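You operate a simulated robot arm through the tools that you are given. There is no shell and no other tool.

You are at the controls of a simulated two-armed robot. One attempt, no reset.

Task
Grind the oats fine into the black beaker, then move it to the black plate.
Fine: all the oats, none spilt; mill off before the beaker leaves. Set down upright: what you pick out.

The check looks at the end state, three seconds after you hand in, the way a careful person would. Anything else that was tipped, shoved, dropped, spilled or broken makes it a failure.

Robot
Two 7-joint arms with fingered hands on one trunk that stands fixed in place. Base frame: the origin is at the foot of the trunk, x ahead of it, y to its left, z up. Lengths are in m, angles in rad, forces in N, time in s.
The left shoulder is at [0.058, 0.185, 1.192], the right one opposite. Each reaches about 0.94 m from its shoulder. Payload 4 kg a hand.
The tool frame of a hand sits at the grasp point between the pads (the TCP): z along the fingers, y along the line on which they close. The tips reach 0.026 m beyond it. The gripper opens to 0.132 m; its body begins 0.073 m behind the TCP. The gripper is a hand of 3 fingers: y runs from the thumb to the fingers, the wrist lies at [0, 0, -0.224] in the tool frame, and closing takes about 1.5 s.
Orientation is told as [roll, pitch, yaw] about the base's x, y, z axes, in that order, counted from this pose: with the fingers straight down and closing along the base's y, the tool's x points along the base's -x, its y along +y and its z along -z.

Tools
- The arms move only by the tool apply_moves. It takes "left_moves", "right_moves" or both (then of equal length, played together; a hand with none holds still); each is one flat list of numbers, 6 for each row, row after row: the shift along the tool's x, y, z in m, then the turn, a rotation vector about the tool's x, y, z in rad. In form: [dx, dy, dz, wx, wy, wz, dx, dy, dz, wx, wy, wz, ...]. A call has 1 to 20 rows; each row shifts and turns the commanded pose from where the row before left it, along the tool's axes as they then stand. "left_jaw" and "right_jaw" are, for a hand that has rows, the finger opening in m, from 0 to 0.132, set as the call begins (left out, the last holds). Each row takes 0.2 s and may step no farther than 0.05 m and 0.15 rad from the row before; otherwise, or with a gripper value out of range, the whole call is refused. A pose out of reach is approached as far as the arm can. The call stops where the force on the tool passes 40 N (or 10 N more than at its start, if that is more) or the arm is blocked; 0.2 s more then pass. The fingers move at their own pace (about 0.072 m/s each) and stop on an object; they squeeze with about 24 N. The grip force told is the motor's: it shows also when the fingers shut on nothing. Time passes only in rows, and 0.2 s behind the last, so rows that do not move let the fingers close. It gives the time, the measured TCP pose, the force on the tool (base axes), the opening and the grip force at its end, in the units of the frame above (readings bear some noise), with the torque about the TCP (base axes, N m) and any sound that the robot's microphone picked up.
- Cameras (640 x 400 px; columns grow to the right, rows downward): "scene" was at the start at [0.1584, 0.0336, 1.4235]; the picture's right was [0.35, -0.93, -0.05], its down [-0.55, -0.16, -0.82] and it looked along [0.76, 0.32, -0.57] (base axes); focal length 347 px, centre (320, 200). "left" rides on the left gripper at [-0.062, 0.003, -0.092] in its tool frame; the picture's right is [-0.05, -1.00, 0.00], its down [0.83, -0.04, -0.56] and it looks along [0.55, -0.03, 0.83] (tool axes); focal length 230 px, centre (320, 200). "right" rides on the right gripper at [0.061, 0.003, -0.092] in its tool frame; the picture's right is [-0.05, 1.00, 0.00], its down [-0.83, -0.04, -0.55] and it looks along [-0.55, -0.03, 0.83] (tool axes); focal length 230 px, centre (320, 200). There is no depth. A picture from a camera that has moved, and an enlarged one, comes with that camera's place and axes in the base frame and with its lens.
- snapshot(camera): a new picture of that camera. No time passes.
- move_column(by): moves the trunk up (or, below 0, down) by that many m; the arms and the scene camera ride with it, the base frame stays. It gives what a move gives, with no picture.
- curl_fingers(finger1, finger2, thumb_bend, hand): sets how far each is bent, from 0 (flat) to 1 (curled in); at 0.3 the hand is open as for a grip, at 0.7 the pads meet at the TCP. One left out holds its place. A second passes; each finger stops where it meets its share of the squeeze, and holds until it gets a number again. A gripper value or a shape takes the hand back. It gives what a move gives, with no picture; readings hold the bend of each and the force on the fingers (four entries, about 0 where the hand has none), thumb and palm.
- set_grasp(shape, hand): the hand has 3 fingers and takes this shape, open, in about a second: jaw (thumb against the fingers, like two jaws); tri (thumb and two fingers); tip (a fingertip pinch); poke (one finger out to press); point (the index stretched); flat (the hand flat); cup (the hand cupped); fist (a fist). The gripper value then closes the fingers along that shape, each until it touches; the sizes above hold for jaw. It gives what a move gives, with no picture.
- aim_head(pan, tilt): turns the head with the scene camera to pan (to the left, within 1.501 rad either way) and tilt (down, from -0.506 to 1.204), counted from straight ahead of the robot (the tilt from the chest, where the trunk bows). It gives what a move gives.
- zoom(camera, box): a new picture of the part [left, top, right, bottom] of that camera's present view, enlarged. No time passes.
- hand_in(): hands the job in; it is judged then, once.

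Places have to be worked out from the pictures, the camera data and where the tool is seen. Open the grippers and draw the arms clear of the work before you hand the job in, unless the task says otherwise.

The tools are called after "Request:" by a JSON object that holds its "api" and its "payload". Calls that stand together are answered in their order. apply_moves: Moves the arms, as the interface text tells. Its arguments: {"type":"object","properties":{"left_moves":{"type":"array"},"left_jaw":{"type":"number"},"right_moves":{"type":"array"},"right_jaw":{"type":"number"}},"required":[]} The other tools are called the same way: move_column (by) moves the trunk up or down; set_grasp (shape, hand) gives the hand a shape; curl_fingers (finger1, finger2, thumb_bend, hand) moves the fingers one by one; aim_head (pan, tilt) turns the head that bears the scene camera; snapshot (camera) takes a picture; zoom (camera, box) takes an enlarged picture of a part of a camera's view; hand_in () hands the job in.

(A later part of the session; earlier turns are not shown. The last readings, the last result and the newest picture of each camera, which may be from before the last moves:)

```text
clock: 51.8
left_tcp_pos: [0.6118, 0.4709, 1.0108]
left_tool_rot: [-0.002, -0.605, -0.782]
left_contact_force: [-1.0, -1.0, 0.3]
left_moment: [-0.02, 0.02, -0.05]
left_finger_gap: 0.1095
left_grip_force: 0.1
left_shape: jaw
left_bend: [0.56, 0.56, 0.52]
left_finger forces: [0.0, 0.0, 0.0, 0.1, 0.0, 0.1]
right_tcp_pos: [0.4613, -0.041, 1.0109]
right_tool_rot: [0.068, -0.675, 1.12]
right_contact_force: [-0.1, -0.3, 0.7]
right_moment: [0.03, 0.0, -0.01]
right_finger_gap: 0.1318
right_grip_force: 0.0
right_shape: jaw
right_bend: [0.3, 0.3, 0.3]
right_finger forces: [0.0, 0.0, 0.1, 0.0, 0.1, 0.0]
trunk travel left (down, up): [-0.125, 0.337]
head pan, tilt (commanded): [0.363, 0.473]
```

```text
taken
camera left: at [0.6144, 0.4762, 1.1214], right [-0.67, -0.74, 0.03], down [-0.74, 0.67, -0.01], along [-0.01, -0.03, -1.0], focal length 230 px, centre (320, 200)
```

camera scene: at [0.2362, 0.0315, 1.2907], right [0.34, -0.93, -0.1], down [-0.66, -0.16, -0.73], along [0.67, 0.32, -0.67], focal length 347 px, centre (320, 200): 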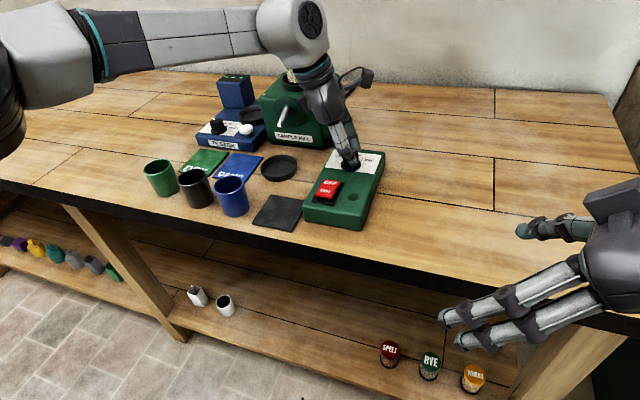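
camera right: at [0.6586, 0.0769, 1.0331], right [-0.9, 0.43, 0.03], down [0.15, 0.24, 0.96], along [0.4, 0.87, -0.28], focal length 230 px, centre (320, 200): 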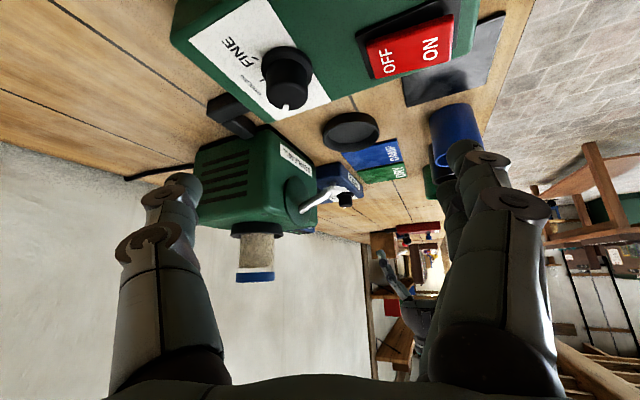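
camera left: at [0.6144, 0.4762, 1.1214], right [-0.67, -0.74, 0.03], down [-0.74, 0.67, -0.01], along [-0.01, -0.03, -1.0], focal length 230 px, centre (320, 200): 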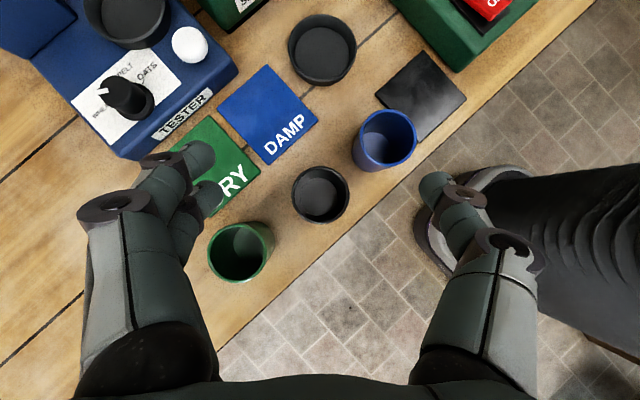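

The pointer is exactly on FINE. The black beaker is directly below the hand, so I'll zoom in for its precise centre and the finger clearances.

Request:
{"api": "zoom", "payload": {"camera": "left", "box": [190, 90, 470, 290]}}

Request:
{"api": "zoom", "payload": {"camera": "left", "box": [280, 155, 360, 235]}}

```text
2.00 times, centred on (330, 190) of left
camera zoom: at [0.6144, 0.4762, 1.1214], right [-0.67, -0.74, 0.03], down [-0.74, 0.67, -0.01], along [-0.01, -0.03, -1.0], focal length 460 px, centre (300, 220)
```

zoom: 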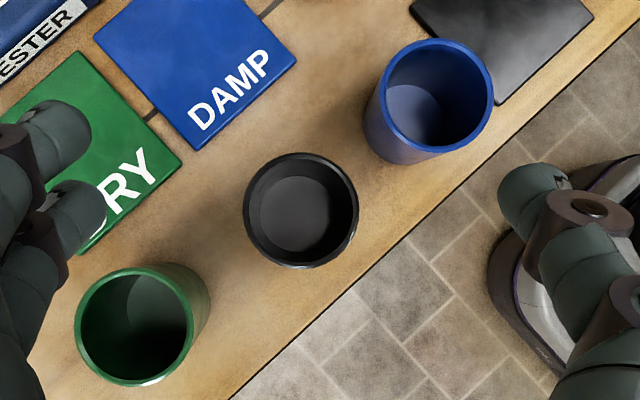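

```text
5.00 times, centred on (320, 195) of left
camera zoom: at [0.6144, 0.4762, 1.1214], right [-0.67, -0.74, 0.03], down [-0.74, 0.67, -0.01], along [-0.01, -0.03, -1.0], focal length 1150 px, centre (320, 225)
```

zoom: 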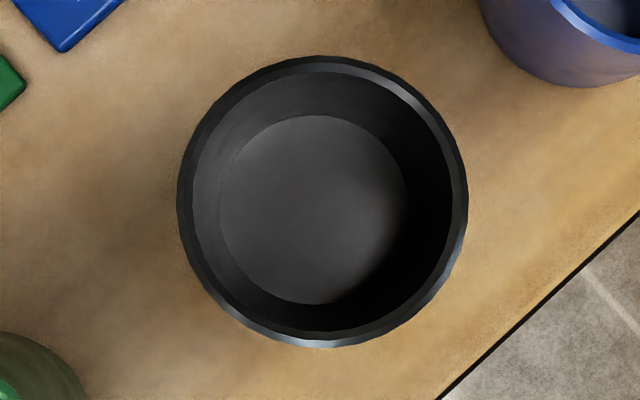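

The beaker has an outer diameter of about 0.054 m and its centre is at (0.615, 0.4666). I'll narrow the jaw to 0.085 and descend halfway, then check the clearances.

Request:
{"api": "apply_moves", "payload": {"left_moves": [0, 0, 0, 0, 0, 0, 0.0165, 0, 0.0241, 0, 0, 0, 0.0165, 0, 0.0241, 0, 0, 0, 0, 0, 0, 0, 0, 0], "left_jaw": 0.085}}

Request:
{"api": "snapshot", "payload": {"camera": "left"}}

Request:
{"api": "snapshot", "payload": {"camera": "scene"}}

```text
clock: 52.8
left_tcp_pos: [0.6116, 0.4732, 0.952]
left_tool_rot: [-0.001, -0.604, -0.783]
left_contact_force: [0.7, 0.4, -0.1]
left_moment: [0.02, -0.01, -0.02]
left_finger_gap: 0.0857
left_grip_force: 0.0
left_shape: jaw
left_bend: [0.7, 0.7, 0.68]
left_finger forces: [0.1, 0.0, 0.0, 0.1, 0.1, 0.0]
right_tcp_pos: [0.4617, -0.0403, 1.01]
right_tool_rot: [0.067, -0.675, 1.121]
right_contact_force: [-0.7, -0.8, -0.1]
right_moment: [0.01, -0.03, 0.0]
right_finger_gap: 0.132
right_grip_force: 0.0
right_shape: jaw
right_bend: [0.3, 0.3, 0.3]
right_finger forces: [0.1, 0.0, 0.0, 0.0, 0.0, 0.1]
trunk travel left (down, up): [-0.125, 0.337]
head pan, tilt (commanded): [0.363, 0.473]
```

```text
taken
camera left: at [0.6142, 0.4772, 1.0626], right [-0.67, -0.74, 0.03], down [-0.74, 0.67, -0.02], along [-0.01, -0.03, -1.0], focal length 230 px, centre (320, 200)
```

left: 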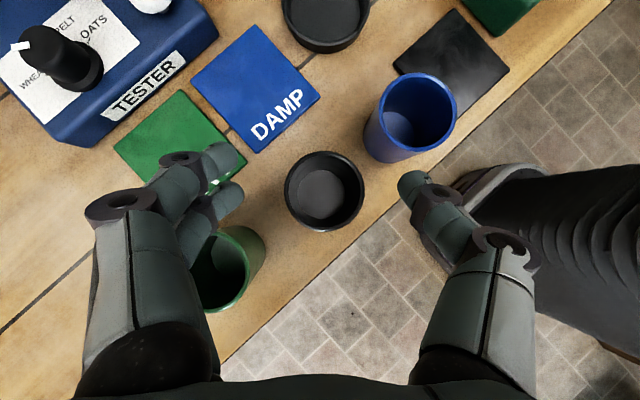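

```text
taken
camera scene: at [0.2363, 0.0334, 1.2906], right [0.34, -0.93, -0.1], down [-0.66, -0.16, -0.73], along [0.67, 0.32, -0.67], focal length 347 px, centre (320, 200)
```

scene: 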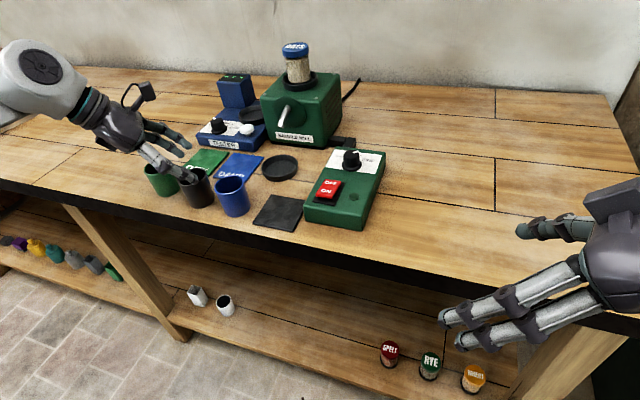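

With this tilt the lower finger would brush the green beaker's rim on the way down. I'll raise, reduce the tilt to 0.3 and turn to yaw +90° so the fingers close along x, clear of both neighbours.

Request:
{"api": "apply_moves", "payload": {"left_moves": [-0.0226, 0, -0.033, 0, 0, 0, -0.0226, 0, -0.033, 0, 0, 0, 0, 0, 0, 0, 0.15, 0, 0, 0, 0, 0, 0.15, 0, 0, 0, 0, -0.0434, 0, -0.1404, 0, 0, 0, -0.0434, 0, -0.1404, 0, 0, 0, -0.0434, 0, -0.1404, 0, 0, 0, -0.0434, 0, -0.1404, 0, 0, 0, -0.0434, 0, -0.1404, 0, 0, 0, -0.0434, 0, -0.1404, 0, 0, 0, -0.0434, 0, -0.1404, 0, 0, 0, -0.0434, 0, -0.1404, 0, 0, 0, -0.0434, 0, -0.1404, 0, 0, 0, -0.0434, 0, -0.1404, 0, 0, 0, -0.0434, 0, -0.1404, 0, 0, 0, -0.0434, 0, -0.1404, 0, 0, 0, -0.0434, 0, -0.1404, 0, 0, 0, -0.0434, 0, -0.1404, 0, 0, 0, -0.0434, 0, -0.1404, 0, 0, 0, -0.0434, 0, -0.1404]}}

Request:
{"api": "snapshot", "payload": {"camera": "left"}}

```text
clock: 57.0
left_tcp_pos: [0.6132, 0.4723, 1.0303]
left_tool_rot: [-0.001, -0.296, 1.572]
left_contact_force: [-0.4, 0.3, 0.5]
left_moment: [-0.01, 0.01, 0.03]
left_finger_gap: 0.0853
left_grip_force: 0.1
left_shape: jaw
left_bend: [0.7, 0.7, 0.68]
left_finger forces: [0.0, 0.0, 0.0, 0.0, 0.1, 0.1]
right_tcp_pos: [0.4618, -0.0411, 1.0105]
right_tool_rot: [0.068, -0.674, 1.122]
right_contact_force: [0.0, -0.1, 0.2]
right_moment: [0.01, 0.01, 0.02]
right_finger_gap: 0.1318
right_grip_force: 0.0
right_shape: jaw
right_bend: [0.3, 0.3, 0.3]
right_finger forces: [0.0, 0.0, 0.0, 0.0, 0.0, 0.0]
trunk travel left (down, up): [-0.125, 0.337]
head pan, tilt (commanded): [0.363, 0.473]
```

```text
taken
camera left: at [0.6098, 0.5049, 1.1365], right [1.0, 0.05, 0.02], down [0.04, -0.96, 0.29], along [0.03, -0.29, -0.96], focal length 230 px, centre (320, 200)
```

left: 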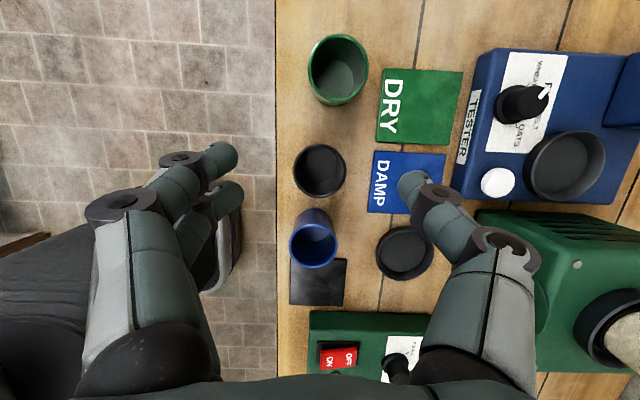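

Now the closing direction is along x with both neighbours clear. I'll descend about 60% of the way toward the grasp height and check.

Request:
{"api": "apply_moves", "payload": {"left_moves": [0.0094, -0.0004, 0.025, 0, 0, 0, 0.0094, -0.0004, 0.025, 0, 0, 0, 0.0094, -0.0004, 0.025, 0, 0, 0]}}

Request:
{"api": "snapshot", "payload": {"camera": "left"}}

Request:
{"api": "zoom", "payload": {"camera": "scene", "box": [100, 80, 320, 240]}}

```text
clock: 57.8
left_tcp_pos: [0.6144, 0.4673, 0.951]
left_tool_rot: [0.0, -0.295, 1.569]
left_contact_force: [1.0, -0.6, 0.3]
left_moment: [0.0, 0.05, -0.01]
left_finger_gap: 0.0854
left_grip_force: 0.0
left_shape: jaw
left_bend: [0.7, 0.7, 0.68]
left_finger forces: [0.1, 0.0, 0.0, 0.1, 0.1, 0.0]
right_tcp_pos: [0.4619, -0.0404, 1.0113]
right_tool_rot: [0.069, -0.676, 1.123]
right_contact_force: [-0.3, -0.3, 1.3]
right_moment: [-0.01, 0.0, 0.02]
right_finger_gap: 0.1316
right_grip_force: 0.0
right_shape: jaw
right_bend: [0.3, 0.3, 0.3]
right_finger forces: [0.0, 0.1, 0.0, 0.0, 0.0, 0.1]
trunk travel left (down, up): [-0.125, 0.337]
head pan, tilt (commanded): [0.363, 0.473]
```

```text
taken
camera left: at [0.6123, 0.4996, 1.0568], right [1.0, 0.05, 0.02], down [0.04, -0.96, 0.29], along [0.03, -0.29, -0.96], focal length 230 px, centre (320, 200)
```

left: 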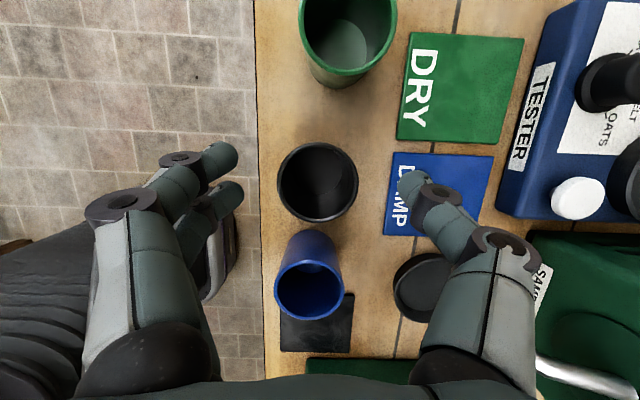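

```text
2.50 times, centred on (210, 160) of scene
camera zoom: at [0.2373, 0.0338, 1.2903], right [0.34, -0.93, -0.1], down [-0.66, -0.16, -0.73], along [0.67, 0.32, -0.67], focal length 867 px, centre (595, 300)
```

zoom: 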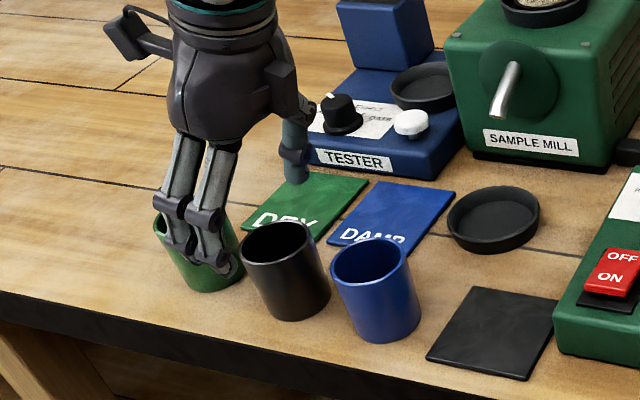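

The beaker is centred at (0.615, 0.467) between the fingers with clear space around it. I'll descend to the grasp height, TCP z≈0.897.

Request:
{"api": "apply_moves", "payload": {"left_moves": [0.0095, -0.0003, 0.0253, 0, 0, 0, 0.0095, -0.0003, 0.0253, 0, 0, 0]}}

Request:
{"api": "snapshot", "payload": {"camera": "left"}}

Request:
{"api": "zoom", "payload": {"camera": "scene", "box": [100, 80, 320, 240]}}

```text
clock: 58.4
left_tcp_pos: [0.6154, 0.465, 0.8959]
left_tool_rot: [-0.003, -0.295, 1.568]
left_contact_force: [0.6, -0.1, -0.8]
left_moment: [0.02, 0.01, 0.04]
left_finger_gap: 0.0855
left_grip_force: 0.1
left_shape: jaw
left_bend: [0.7, 0.7, 0.68]
left_finger forces: [0.1, 0.0, 0.0, 0.0, 0.0, 0.0]
right_tcp_pos: [0.4619, -0.04, 1.0104]
right_tool_rot: [0.067, -0.675, 1.123]
right_contact_force: [-0.3, -0.5, -0.2]
right_moment: [-0.02, -0.02, -0.01]
right_finger_gap: 0.1319
right_grip_force: 0.1
right_shape: jaw
right_bend: [0.3, 0.3, 0.3]
right_finger forces: [0.0, 0.0, 0.0, 0.0, 0.0, 0.0]
trunk travel left (down, up): [-0.125, 0.337]
head pan, tilt (commanded): [0.363, 0.473]
```

```text
taken
camera left: at [0.6132, 0.4968, 1.0023], right [1.0, 0.05, 0.02], down [0.04, -0.96, 0.29], along [0.03, -0.29, -0.96], focal length 230 px, centre (320, 200)
```

left: 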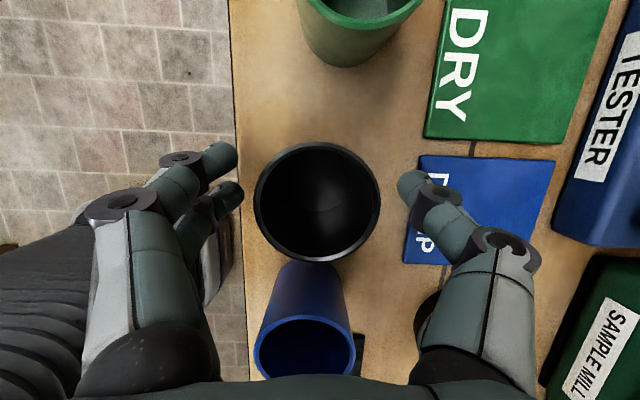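

```text
2.50 times, centred on (210, 160) of scene
camera zoom: at [0.2372, 0.0336, 1.2903], right [0.34, -0.93, -0.1], down [-0.66, -0.16, -0.73], along [0.67, 0.32, -0.67], focal length 867 px, centre (595, 300)
```

zoom: 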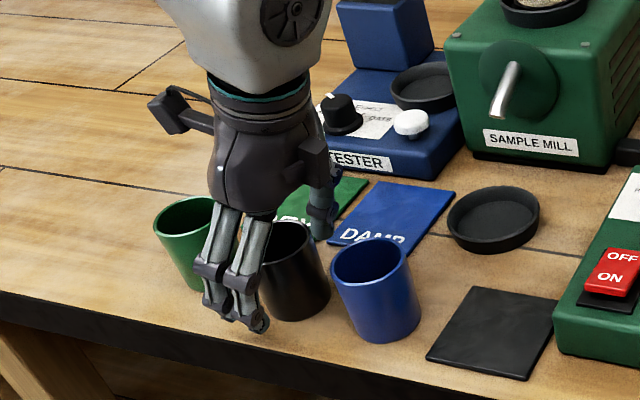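

The fingers straddle the beaker symmetrically with no contact. I'll close to grip it.

Request:
{"api": "apply_moves", "payload": {"left_moves": [0, 0, 0, 0, 0, 0, 0, 0, 0, 0, 0, 0, 0, 0, 0, 0, 0, 0, 0, 0, 0, 0, 0, 0, 0, 0, 0, 0, 0, 0], "left_jaw": 0.04}}

Request:
{"api": "snapshot", "payload": {"camera": "left"}}

```text
clock: 59.6
left_tcp_pos: [0.6148, 0.466, 0.8968]
left_tool_rot: [-0.001, -0.295, 1.568]
left_contact_force: [-0.3, 0.5, -0.7]
left_moment: [-0.02, 0.01, -0.01]
left_finger_gap: 0.0415
left_grip_force: 24.2
left_shape: jaw
left_bend: [0.73, 0.74, 0.7]
left_finger forces: [11.2, 10.7, 0.0, 0.0, 19.1, 0.0]
right_tcp_pos: [0.4611, -0.0402, 1.0112]
right_tool_rot: [0.068, -0.676, 1.124]
right_contact_force: [0.0, 0.2, -0.4]
right_moment: [-0.02, -0.01, 0.01]
right_finger_gap: 0.132
right_grip_force: 0.0
right_shape: jaw
right_bend: [0.3, 0.3, 0.3]
right_finger forces: [0.0, 0.0, 0.1, 0.0, 0.0, 0.0]
trunk travel left (down, up): [-0.125, 0.337]
head pan, tilt (commanded): [0.363, 0.473]
```

```text
taken
camera left: at [0.6128, 0.4969, 1.0029], right [1.0, 0.05, 0.02], down [0.04, -0.96, 0.29], along [0.03, -0.29, -0.96], focal length 230 px, centre (320, 200)
```

left: 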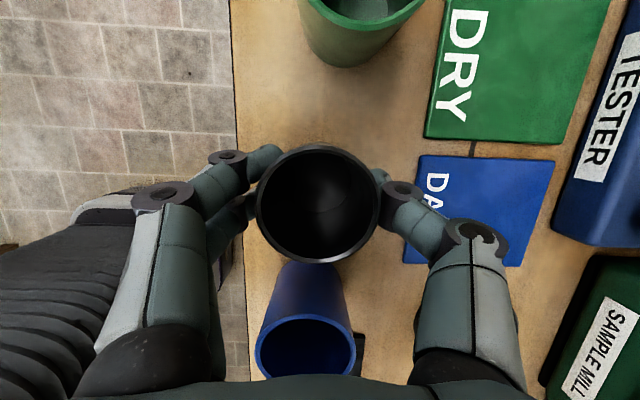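

The beaker is gripped firmly (24 N, balanced). I'll lift straight up by 0.1 m.

Request:
{"api": "apply_moves", "payload": {"left_moves": [-0.0049, 0, -0.016, 0, 0, 0, -0.0097, 0, -0.0319, 0, 0, 0, -0.0097, 0, -0.0319, 0, 0, 0, -0.0049, 0, -0.016, 0, 0, 0]}}

Request:
{"api": "snapshot", "payload": {"camera": "left"}}

Request:
{"api": "snapshot", "payload": {"camera": "scene"}}

```text
clock: 60.6
left_tcp_pos: [0.6142, 0.4646, 0.9959]
left_tool_rot: [-0.002, -0.294, 1.57]
left_contact_force: [0.1, -0.1, -1.0]
left_moment: [-0.01, 0.02, 0.01]
left_finger_gap: 0.0413
left_grip_force: 23.9
left_shape: jaw
left_bend: [0.73, 0.74, 0.7]
left_finger forces: [11.1, 10.4, 0.1, 0.0, 19.2, 0.1]
right_tcp_pos: [0.4618, -0.0402, 1.011]
right_tool_rot: [0.068, -0.675, 1.123]
right_contact_force: [0.5, -0.4, 0.4]
right_moment: [0.01, 0.03, 0.01]
right_finger_gap: 0.132
right_grip_force: 0.1
right_shape: jaw
right_bend: [0.3, 0.3, 0.3]
right_finger forces: [0.1, 0.0, 0.1, 0.1, 0.0, 0.1]
trunk travel left (down, up): [-0.125, 0.337]
head pan, tilt (commanded): [0.363, 0.473]
```

```text
taken
camera left: at [0.6116, 0.4961, 1.1025], right [1.0, 0.05, 0.02], down [0.04, -0.96, 0.29], along [0.03, -0.29, -0.96], focal length 230 px, centre (320, 200)
```

left: 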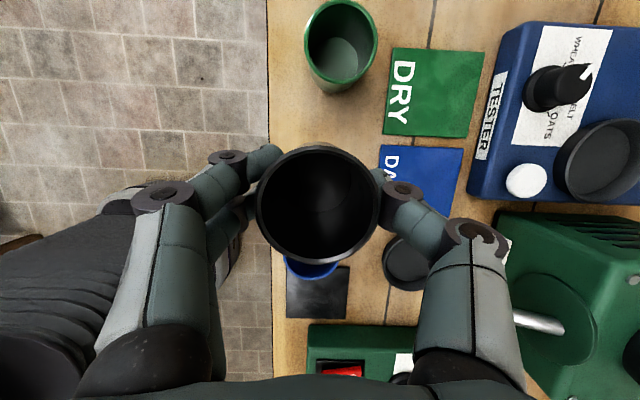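

```text
taken
camera scene: at [0.2366, 0.0336, 1.2905], right [0.34, -0.93, -0.1], down [-0.66, -0.16, -0.73], along [0.67, 0.32, -0.67], focal length 347 px, centre (320, 200)
```

scene: 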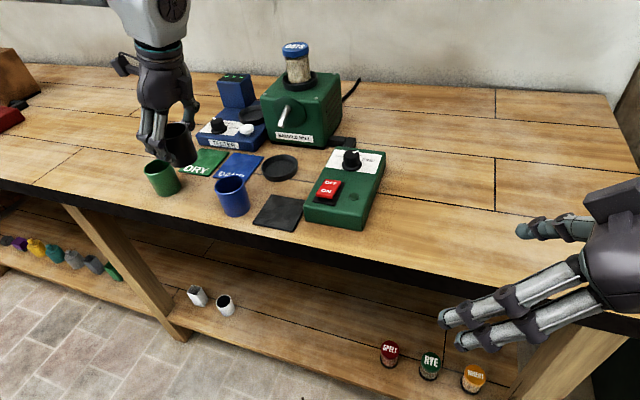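

The beaker is lifted cleanly and the neighbours are undisturbed. I'll rotate the hand back to yaw 0 at this height so it can approach the dish from the robot side.

Request:
{"api": "apply_moves", "payload": {"left_moves": [0, 0, 0, 0.0417, 0, 0.1366, 0, 0, 0, 0.0417, 0, 0.1366, 0, 0, 0, 0.0417, 0, 0.1366, 0, 0, 0, 0.0417, 0, 0.1366, 0, 0, 0, 0.0417, 0, 0.1366, 0, 0, 0, 0.0417, 0, 0.1366, 0, 0, 0, 0.0417, 0, 0.1366, 0, 0, 0, 0.0417, 0, 0.1366, 0, 0, 0, 0.0417, 0, 0.1366, 0, 0, 0, 0.0417, 0, 0.1366, 0, 0, 0, 0.0417, 0, 0.1366, 0, 0, 0, 0, 0, 0]}}

Request:
{"api": "snapshot", "payload": {"camera": "left"}}

Request:
{"api": "snapshot", "payload": {"camera": "scene"}}

```text
clock: 63.2
left_tcp_pos: [0.6143, 0.4651, 0.9975]
left_tool_rot: [-0.002, -0.297, -0.005]
left_contact_force: [-0.5, -0.6, -1.8]
left_moment: [0.02, 0.01, -0.01]
left_finger_gap: 0.0412
left_grip_force: 24.2
left_shape: jaw
left_bend: [0.73, 0.74, 0.7]
left_finger forces: [11.1, 10.6, 0.1, 0.0, 19.2, 0.0]
right_tcp_pos: [0.4607, -0.04, 1.0118]
right_tool_rot: [0.067, -0.676, 1.124]
right_contact_force: [-0.5, 0.0, -0.3]
right_moment: [-0.01, 0.01, 0.01]
right_finger_gap: 0.1319
right_grip_force: 0.0
right_shape: jaw
right_bend: [0.3, 0.3, 0.3]
right_finger forces: [0.0, 0.0, 0.1, 0.0, 0.0, 0.0]
trunk travel left (down, up): [-0.125, 0.337]
head pan, tilt (commanded): [0.363, 0.473]
```

```text
taken
camera left: at [0.6465, 0.4677, 1.1032], right [0.04, -1.0, 0.02], down [-0.96, -0.04, 0.29], along [-0.29, -0.03, -0.96], focal length 230 px, centre (320, 200)
```

left: 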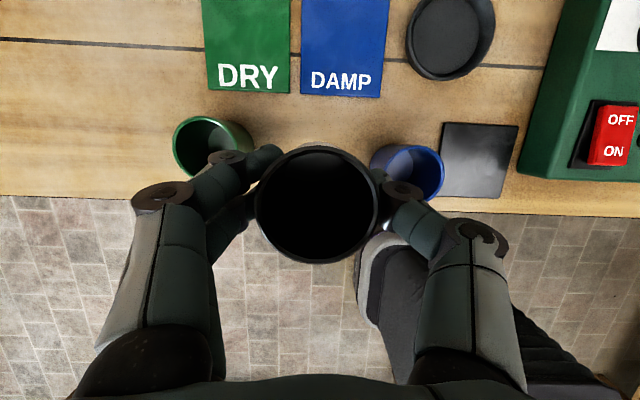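

```text
taken
camera scene: at [0.2367, 0.0334, 1.2905], right [0.34, -0.93, -0.1], down [-0.66, -0.16, -0.73], along [0.67, 0.32, -0.67], focal length 347 px, centre (320, 200)
```

scene: 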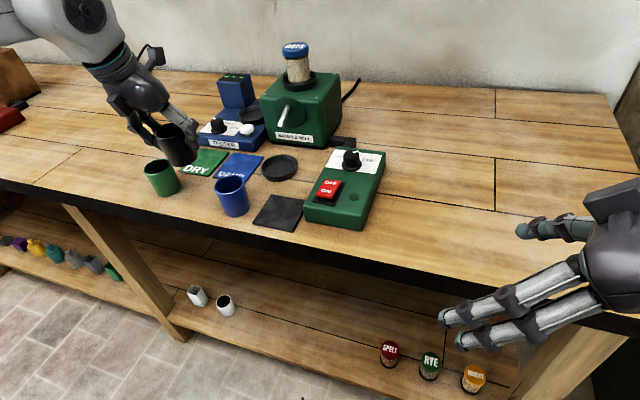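

The beaker hangs upright in the hand with its axis about 2 mm ahead of the TCP. I'll carry it to a hover point in front of the dish at (0.69, 0.3515).

Request:
{"api": "apply_moves", "payload": {"left_moves": [-0.0178, -0.0284, 0.0068, 0, 0, 0, -0.0178, -0.0284, 0.0068, 0, 0, 0, -0.0178, -0.0284, 0.0068, 0, 0, 0, -0.0178, -0.0284, 0.0068, 0, 0, 0, 0, 0, 0, 0, 0, 0]}}

Request:
{"api": "snapshot", "payload": {"camera": "left"}}

Request:
{"api": "zoom", "payload": {"camera": "scene", "box": [200, 60, 400, 240]}}

```text
clock: 64.4
left_tcp_pos: [0.6884, 0.3528, 0.9914]
left_tool_rot: [-0.002, -0.299, -0.003]
left_contact_force: [-0.5, 0.3, -1.1]
left_moment: [0.03, -0.01, -0.04]
left_finger_gap: 0.0413
left_grip_force: 23.5
left_shape: jaw
left_bend: [0.73, 0.74, 0.7]
left_finger forces: [11.2, 10.7, 0.0, 0.0, 19.4, 0.0]
right_tcp_pos: [0.4616, -0.0402, 1.0118]
right_tool_rot: [0.066, -0.675, 1.123]
right_contact_force: [-0.4, 0.1, 0.5]
right_moment: [-0.02, 0.01, -0.04]
right_finger_gap: 0.1318
right_grip_force: 0.1
right_shape: jaw
right_bend: [0.3, 0.3, 0.3]
right_finger forces: [0.1, 0.0, 0.1, 0.0, 0.0, 0.1]
trunk travel left (down, up): [-0.125, 0.337]
head pan, tilt (commanded): [0.363, 0.473]
```

```text
taken
camera left: at [0.7209, 0.3539, 1.098], right [0.05, -1.0, 0.02], down [-0.96, -0.04, 0.29], along [-0.29, -0.03, -0.96], focal length 230 px, centre (320, 200)
```

left: 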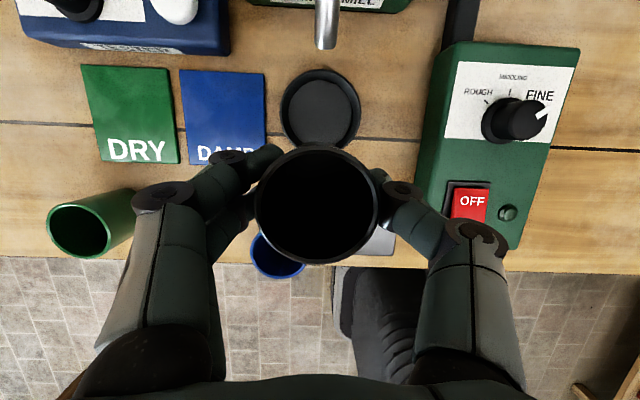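

```text
2.22 times, centred on (300, 150) of scene
camera zoom: at [0.2361, 0.0344, 1.2907], right [0.34, -0.93, -0.1], down [-0.66, -0.16, -0.73], along [0.67, 0.32, -0.67], focal length 770 px, centre (364, 311)
```

zoom: 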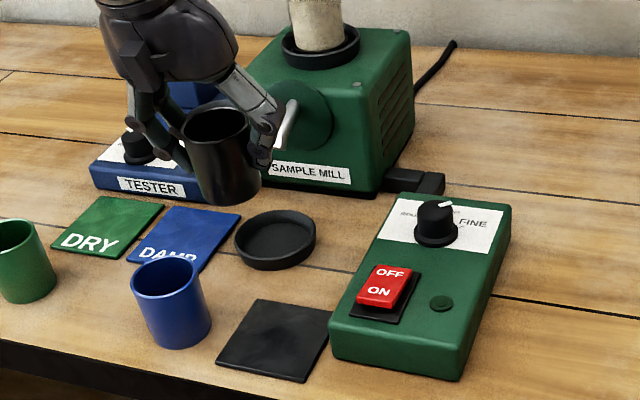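

The hand camera now shows the dish and the spout tip lined up ahead of the beaker. I'll zoom in for precise alignment.

Request:
{"api": "zoom", "payload": {"camera": "left", "box": [230, 0, 410, 160]}}

Request:
{"api": "zoom", "payload": {"camera": "left", "box": [230, 120, 410, 280]}}

```text
2.50 times, centred on (320, 80) of left
camera zoom: at [0.7209, 0.3539, 1.098], right [0.05, -1.0, 0.02], down [-0.96, -0.04, 0.29], along [-0.29, -0.03, -0.96], focal length 575 px, centre (320, 500)
```

zoom: 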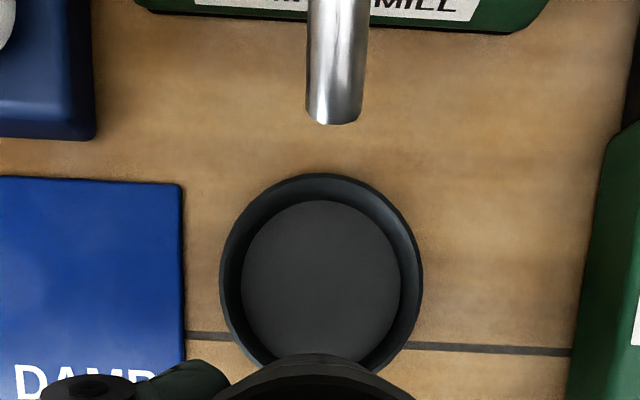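

```text
2.50 times, centred on (320, 200) of left
camera zoom: at [0.7209, 0.3539, 1.098], right [0.05, -1.0, 0.02], down [-0.96, -0.04, 0.29], along [-0.29, -0.03, -0.96], focal length 575 px, centre (320, 200)
```

zoom: 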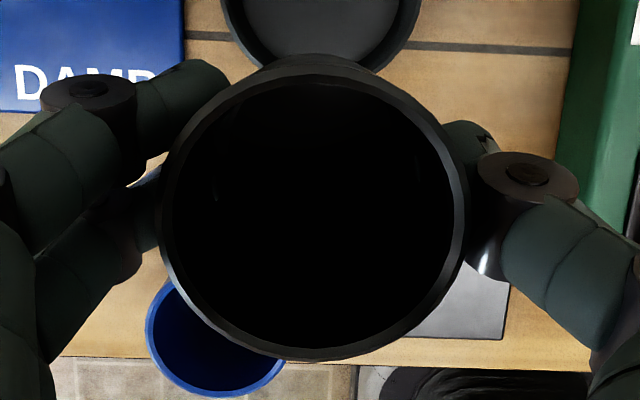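

Measured in one picture: the beaker axis is at (0.690, 0.352), the dish centre at (0.7365, 0.350) and the spout end at x≈0.768–0.777. I'll move forward and down so the beaker hovers about 3 cm above the dish, with its axis at x≈0.735.

Request:
{"api": "apply_moves", "payload": {"left_moves": [-0.0085, -0.0005, 0.0235, 0, 0, 0, -0.007, -0.0005, 0.0283, 0, 0, 0, -0.0085, -0.0004, 0.0235, 0, 0, 0, 0, 0, 0, 0, 0, 0]}}

Request:
{"api": "snapshot", "payload": {"camera": "left"}}

Request:
{"api": "zoom", "payload": {"camera": "scene", "box": [220, 70, 360, 200]}}

```text
clock: 65.4
left_tcp_pos: [0.7339, 0.3491, 0.9261]
left_tool_rot: [-0.001, -0.298, -0.002]
left_contact_force: [0.4, 0.4, -1.5]
left_moment: [0.02, -0.01, -0.01]
left_finger_gap: 0.0411
left_grip_force: 24.1
left_shape: jaw
left_bend: [0.73, 0.74, 0.7]
left_finger forces: [11.2, 10.7, 0.0, 0.0, 19.2, 0.0]
right_tcp_pos: [0.4615, -0.0409, 1.0113]
right_tool_rot: [0.068, -0.676, 1.123]
right_contact_force: [-0.8, 0.1, 0.9]
right_moment: [-0.03, 0.01, -0.05]
right_finger_gap: 0.1317
right_grip_force: 0.0
right_shape: jaw
right_bend: [0.3, 0.3, 0.3]
right_finger forces: [0.0, 0.0, 0.0, 0.0, 0.0, 0.0]
trunk travel left (down, up): [-0.125, 0.337]
head pan, tilt (commanded): [0.363, 0.473]
```

```text
taken
camera left: at [0.7667, 0.3521, 1.0333], right [0.05, -1.0, 0.02], down [-0.96, -0.04, 0.29], along [-0.29, -0.03, -0.96], focal length 230 px, centre (320, 200)
```

left: 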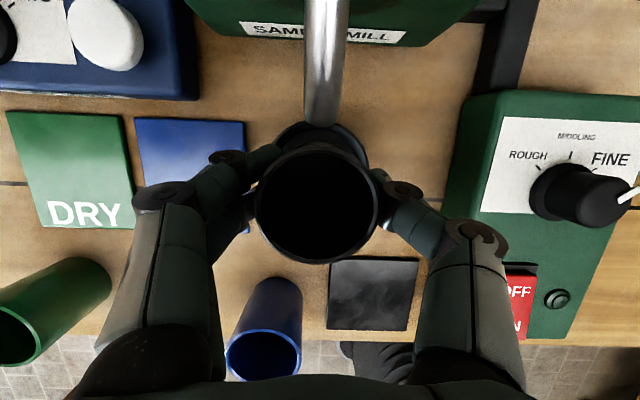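

```text
3.08 times, centred on (290, 135) of scene
camera zoom: at [0.2361, 0.0336, 1.2907], right [0.34, -0.93, -0.1], down [-0.66, -0.16, -0.73], along [0.67, 0.32, -0.67], focal length 1067 px, centre (412, 400)
```

zoom: 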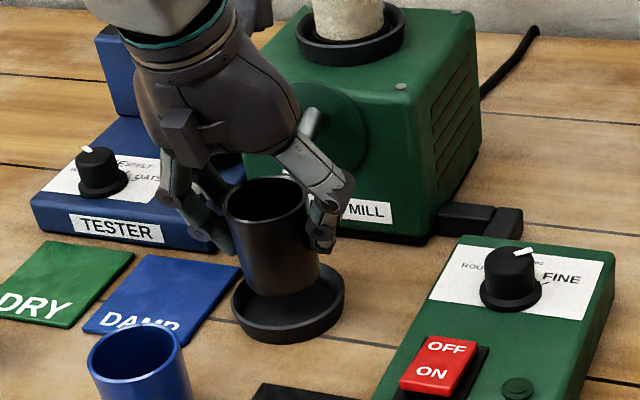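

The beaker hovers over the dish. I'll zoom the hand camera to check the alignment with the dish rim and spout.

Request:
{"api": "zoom", "payload": {"camera": "left", "box": [230, 60, 410, 280]}}

Request:
{"api": "zoom", "payload": {"camera": "scene", "box": [255, 95, 325, 175]}}

```text
1.82 times, centred on (320, 170) of left
camera zoom: at [0.7667, 0.3521, 1.0333], right [0.05, -1.0, 0.02], down [-0.96, -0.04, 0.29], along [-0.29, -0.03, -0.96], focal length 418 px, centre (320, 254)
```

zoom: 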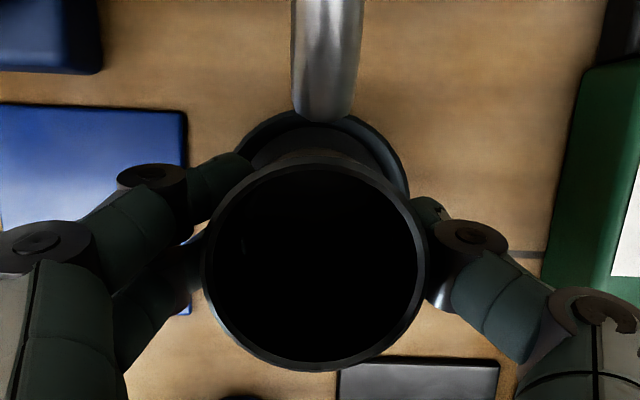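

```text
5.00 times, centred on (290, 135) of scene
camera zoom: at [0.2361, 0.0336, 1.2907], right [0.34, -0.93, -0.1], down [-0.66, -0.16, -0.73], along [0.67, 0.32, -0.67], focal length 1734 px, centre (470, 525)
```

zoom: 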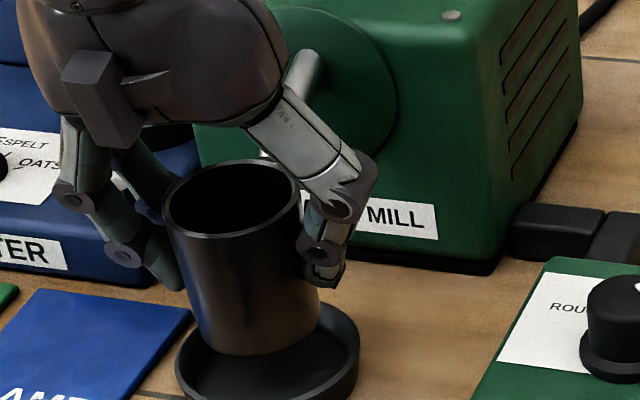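

Everything is aligned at y≈0.350; the beaker axis is near x≈0.736 and its far edge is about 5 mm short of the spout lip. I'll lower it slowly by 2.2 cm.

Request:
{"api": "apply_moves", "payload": {"left_moves": [0.0032, 0, 0.0105, 0, 0, 0, 0.0032, 0, 0.0105, 0, 0, 0, 0, 0, 0, 0, 0, 0]}}

Request:
{"api": "zoom", "payload": {"camera": "left", "box": [230, 60, 410, 280]}}

Request:
{"api": "zoom", "payload": {"camera": "scene", "box": [255, 95, 325, 175]}}

```text
clock: 66.2
left_tcp_pos: [0.7346, 0.3502, 0.9054]
left_tool_rot: [0.0, -0.297, -0.004]
left_contact_force: [-0.2, -1.2, -2.4]
left_moment: [-0.02, 0.02, 0.0]
left_finger_gap: 0.041
left_grip_force: 23.7
left_shape: jaw
left_bend: [0.73, 0.74, 0.7]
left_finger forces: [11.1, 10.7, 0.1, 0.0, 19.2, 0.0]
right_tcp_pos: [0.4621, -0.0402, 1.0116]
right_tool_rot: [0.069, -0.676, 1.123]
right_contact_force: [-0.1, -0.5, 0.3]
right_moment: [-0.02, 0.0, -0.01]
right_finger_gap: 0.1319
right_grip_force: 0.0
right_shape: jaw
right_bend: [0.3, 0.3, 0.3]
right_finger forces: [0.0, 0.1, 0.0, 0.0, 0.1, 0.1]
trunk travel left (down, up): [-0.125, 0.337]
head pan, tilt (commanded): [0.363, 0.473]
```

```text
1.82 times, centred on (320, 170) of left
camera zoom: at [0.7676, 0.3525, 1.0109], right [0.05, -1.0, 0.02], down [-0.96, -0.04, 0.29], along [-0.29, -0.03, -0.96], focal length 418 px, centre (320, 254)
```

zoom: 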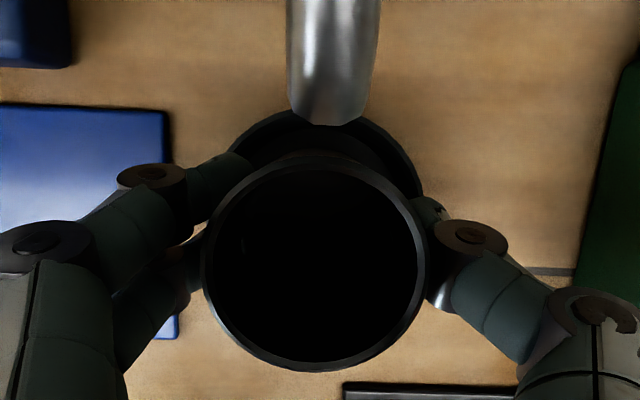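

```text
5.00 times, centred on (290, 135) of scene
camera zoom: at [0.2367, 0.0335, 1.2905], right [0.34, -0.93, -0.1], down [-0.66, -0.16, -0.73], along [0.67, 0.32, -0.67], focal length 1734 px, centre (470, 525)
```

zoom: 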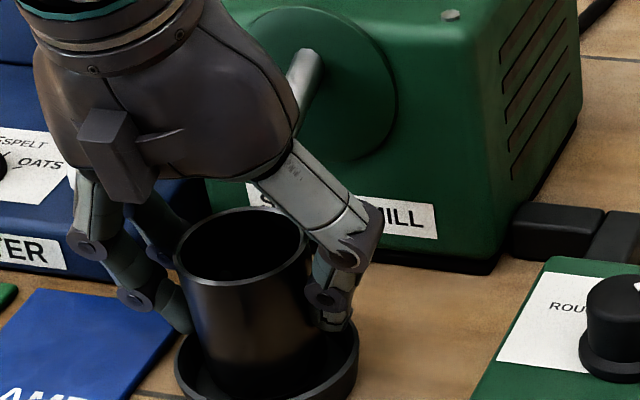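

The beaker is inside the dish rim. I'll shift it 4.5 mm toward the spout and −2 mm in y to favour catching everything, then lower in small steps until it touches down.

Request:
{"api": "apply_moves", "payload": {"left_moves": [-0.0043, -0.002, 0.0013, 0, 0, 0, 0.0009, 0, 0.0029, 0, 0, 0, 0, 0, 0, 0, 0, 0]}}

Request:
{"api": "apply_moves", "payload": {"left_moves": [0.0005, 0, 0.0015, 0, 0, 0, 0, 0, 0, 0, 0, 0]}}

```text
clock: 67.0
left_tcp_pos: [0.7389, 0.3476, 0.9005]
left_tool_rot: [0.001, -0.3, -0.005]
left_contact_force: [0.5, 0.3, -1.1]
left_moment: [0.05, 0.03, -0.01]
left_finger_gap: 0.041
left_grip_force: 24.5
left_shape: jaw
left_bend: [0.73, 0.74, 0.7]
left_finger forces: [11.3, 10.7, 0.1, 0.0, 19.2, 0.0]
right_tcp_pos: [0.4618, -0.0407, 1.0112]
right_tool_rot: [0.067, -0.677, 1.121]
right_contact_force: [-0.1, -0.2, 0.7]
right_moment: [-0.02, 0.04, 0.01]
right_finger_gap: 0.132
right_grip_force: 0.0
right_shape: jaw
right_bend: [0.3, 0.3, 0.3]
right_finger forces: [0.0, 0.0, 0.0, 0.0, 0.0, 0.0]
trunk travel left (down, up): [-0.125, 0.337]
head pan, tilt (commanded): [0.363, 0.473]
```

```text
clock: 67.6
left_tcp_pos: [0.7394, 0.3475, 0.9012]
left_tool_rot: [0.0, -0.298, -0.003]
left_contact_force: [2.8, 0.3, 1.9]
left_moment: [0.03, -0.01, -0.03]
left_finger_gap: 0.0412
left_grip_force: 24.2
left_shape: jaw
left_bend: [0.73, 0.74, 0.7]
left_finger forces: [11.5, 10.9, 0.0, 0.0, 19.8, 0.0]
right_tcp_pos: [0.4623, -0.0398, 1.0121]
right_tool_rot: [0.068, -0.675, 1.124]
right_contact_force: [0.1, 0.0, -0.1]
right_moment: [-0.03, 0.01, 0.02]
right_finger_gap: 0.1319
right_grip_force: 0.1
right_shape: jaw
right_bend: [0.3, 0.3, 0.3]
right_finger forces: [0.0, 0.1, 0.1, 0.0, 0.0, 0.0]
trunk travel left (down, up): [-0.125, 0.337]
head pan, tilt (commanded): [0.363, 0.473]
```

The vertical force has just gone positive, so the beaker is touching the dish floor. I'll check the pictures before releasing.

Request:
{"api": "zoom", "payload": {"camera": "scene", "box": [250, 90, 330, 190]}}

Request:
{"api": "zoom", "payload": {"camera": "left", "box": [230, 60, 410, 280]}}

```text
4.00 times, centred on (290, 140) of scene
camera zoom: at [0.2365, 0.0334, 1.2906], right [0.34, -0.93, -0.1], down [-0.66, -0.16, -0.73], along [0.67, 0.32, -0.67], focal length 1387 px, centre (440, 440)
```

zoom: 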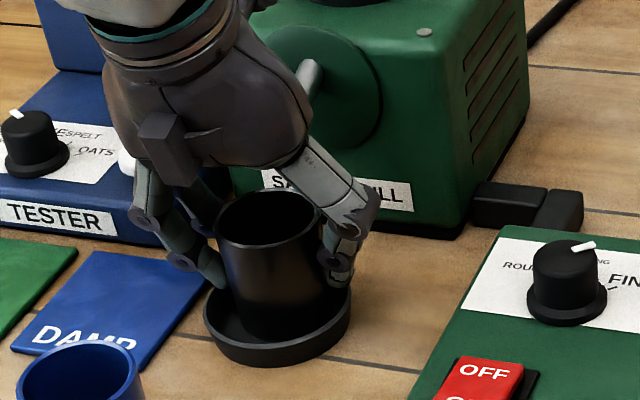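

```text
1.82 times, centred on (320, 170) of left
camera zoom: at [0.7721, 0.3504, 1.0066], right [0.05, -1.0, 0.02], down [-0.96, -0.04, 0.29], along [-0.28, -0.03, -0.96], focal length 418 px, centre (320, 254)
```

zoom: 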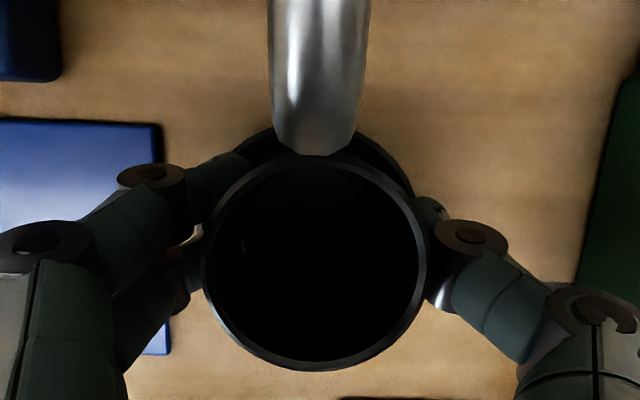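

The beaker sits inside the dish with its rim right at the spout end. I'll open the fingers moderately to release it.

Request:
{"api": "apply_moves", "payload": {"left_moves": [0, 0, 0, 0, 0, 0, 0, 0, 0, 0, 0, 0, 0, 0, 0, 0, 0, 0], "left_jaw": 0.075}}

Request:
{"api": "zoom", "payload": {"camera": "left", "box": [200, 60, 440, 280]}}

Request:
{"api": "zoom", "payload": {"camera": "scene", "box": [250, 90, 330, 190]}}

```text
clock: 68.4
left_tcp_pos: [0.738, 0.3476, 0.8984]
left_tool_rot: [0.0, -0.296, -0.004]
left_contact_force: [0.5, 0.7, 0.2]
left_moment: [0.02, 0.01, -0.01]
left_finger_gap: 0.0742
left_grip_force: 0.1
left_shape: jaw
left_bend: [0.72, 0.72, 0.7]
left_finger forces: [0.1, 0.1, 0.0, 0.0, 0.0, 0.1]
right_tcp_pos: [0.4618, -0.0404, 1.0113]
right_tool_rot: [0.068, -0.675, 1.122]
right_contact_force: [-0.8, -0.2, 0.3]
right_moment: [0.0, -0.02, 0.0]
right_finger_gap: 0.1318
right_grip_force: 0.0
right_shape: jaw
right_bend: [0.3, 0.3, 0.3]
right_finger forces: [0.0, 0.1, 0.0, 0.0, 0.0, 0.0]
trunk travel left (down, up): [-0.125, 0.337]
head pan, tilt (commanded): [0.363, 0.473]
```

```text
1.82 times, centred on (320, 170) of left
camera zoom: at [0.7718, 0.3507, 1.0058], right [0.05, -1.0, 0.02], down [-0.96, -0.04, 0.29], along [-0.29, -0.03, -0.96], focal length 418 px, centre (320, 254)
```

zoom: 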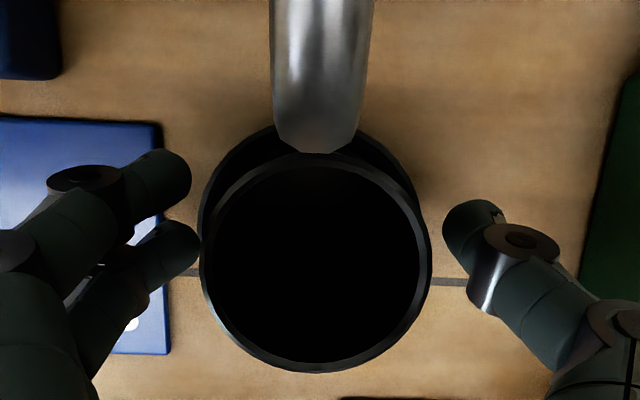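

```text
4.00 times, centred on (290, 140) of scene
camera zoom: at [0.2365, 0.0335, 1.2905], right [0.34, -0.93, -0.1], down [-0.66, -0.16, -0.73], along [0.67, 0.32, -0.67], focal length 1387 px, centre (440, 440)
```

zoom: 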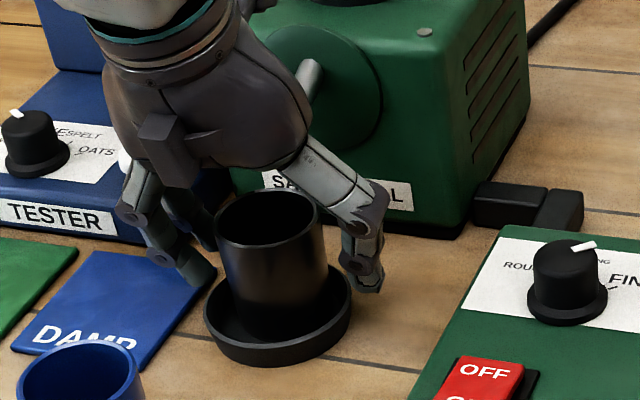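

The beaker stands upright in the dish on its own. I'll retract the hand up and back.

Request:
{"api": "apply_moves", "payload": {"left_moves": [0, 0, -0.02, 0, 0, 0, 0.003, 0, -0.035, 0, 0, 0, 0.01, 0, -0.035, 0, 0, 0, 0.02, 0, -0.02, 0, 0, 0, 0.03, 0, 0, 0, 0, 0]}}

Request:
{"api": "snapshot", "payload": {"camera": "left"}}

Request:
{"api": "zoom", "payload": {"camera": "scene", "box": [230, 60, 370, 200]}}

```text
clock: 69.6
left_tcp_pos: [0.6451, 0.348, 0.9878]
left_tool_rot: [-0.001, -0.298, -0.006]
left_contact_force: [0.9, 0.4, 0.0]
left_moment: [0.03, -0.02, -0.04]
left_finger_gap: 0.0742
left_grip_force: 0.0
left_shape: jaw
left_bend: [0.72, 0.72, 0.7]
left_finger forces: [0.1, 0.0, 0.1, 0.0, 0.1, 0.0]
right_tcp_pos: [0.4609, -0.0407, 1.0124]
right_tool_rot: [0.068, -0.674, 1.122]
right_contact_force: [0.3, -0.3, 0.1]
right_moment: [-0.02, 0.0, 0.03]
right_finger_gap: 0.1319
right_grip_force: 0.1
right_shape: jaw
right_bend: [0.3, 0.3, 0.3]
right_finger forces: [0.1, 0.0, 0.0, 0.0, 0.0, 0.0]
trunk travel left (down, up): [-0.125, 0.337]
head pan, tilt (commanded): [0.363, 0.473]
```

```text
taken
camera left: at [0.6778, 0.3509, 1.0939], right [0.04, -1.0, 0.02], down [-0.96, -0.04, 0.29], along [-0.29, -0.03, -0.96], focal length 230 px, centre (320, 200)
```

left: 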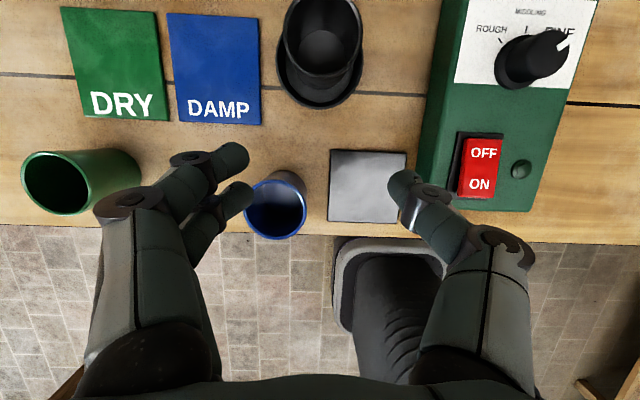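

```text
2.86 times, centred on (300, 130) of scene
camera zoom: at [0.2358, 0.034, 1.2907], right [0.34, -0.93, -0.1], down [-0.66, -0.16, -0.73], along [0.67, 0.32, -0.67], focal length 991 px, centre (377, 400)
```

zoom: 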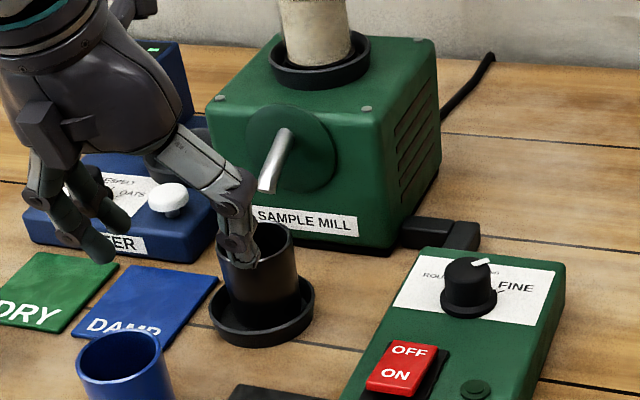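

The beaker sits in the dish just under the spout's mouth. I'll move the left hand out to the left side to use its camera as a side view for checking and monitoring.

Request:
{"api": "apply_moves", "payload": {"left_moves": [-0.0088, 0, -0.0287, 0, 0, 0, -0.0088, 0, -0.0287, 0, 0, 0, -0.0096, 0.048, 0.0029, 0, 0, 0, -0.0096, 0.048, 0.0029, 0, 0, 0, -0.0096, 0.048, 0.0029, 0, 0, 0, -0.0096, 0.048, 0.0029, 0, 0, 0, -0.0096, 0.048, 0.0029, 0, 0, 0, 0, 0, 0, -0.0418, 0, -0.1367, 0, 0, 0, -0.0418, 0, -0.1367, 0, 0, 0, -0.0418, 0, -0.1367, 0, 0, 0, -0.0418, 0, -0.1367, 0, 0, 0, -0.0418, 0, -0.1367, 0, 0, 0, -0.0418, 0, -0.1367, 0, 0, 0, -0.0418, 0, -0.1367, 0, 0, 0, -0.0418, 0, -0.1367, 0, 0, 0, -0.0418, 0, -0.1367, 0, 0, 0, -0.0418, 0, -0.1367, 0, 0, 0, -0.0418, 0, -0.1367]}}

Request:
{"api": "snapshot", "payload": {"camera": "left"}}

```text
clock: 73.4
left_tcp_pos: [0.6972, 0.588, 1.0464]
left_tool_rot: [-0.002, -0.295, 1.572]
left_contact_force: [0.3, 0.3, -0.1]
left_moment: [0.02, 0.01, 0.01]
left_finger_gap: 0.0742
left_grip_force: 0.1
left_shape: jaw
left_bend: [0.72, 0.72, 0.7]
left_finger forces: [0.0, 0.1, 0.1, 0.0, 0.0, 0.1]
right_tcp_pos: [0.4614, -0.0401, 1.0109]
right_tool_rot: [0.068, -0.676, 1.121]
right_contact_force: [-0.3, -0.9, -0.2]
right_moment: [0.01, -0.01, 0.01]
right_finger_gap: 0.1319
right_grip_force: 0.1
right_shape: jaw
right_bend: [0.3, 0.3, 0.3]
right_finger forces: [0.0, 0.0, 0.0, 0.0, 0.1, 0.0]
trunk travel left (down, up): [-0.125, 0.337]
head pan, tilt (commanded): [0.363, 0.473]
```

```text
taken
camera left: at [0.6955, 0.6199, 1.1524], right [1.0, 0.05, 0.02], down [0.04, -0.96, 0.29], along [0.03, -0.29, -0.96], focal length 230 px, centre (320, 200)
```

left: 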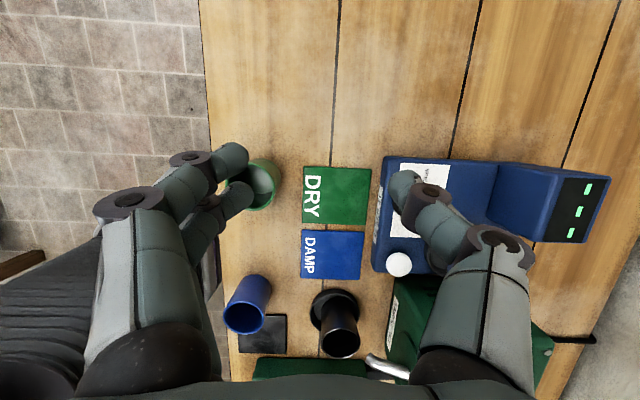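

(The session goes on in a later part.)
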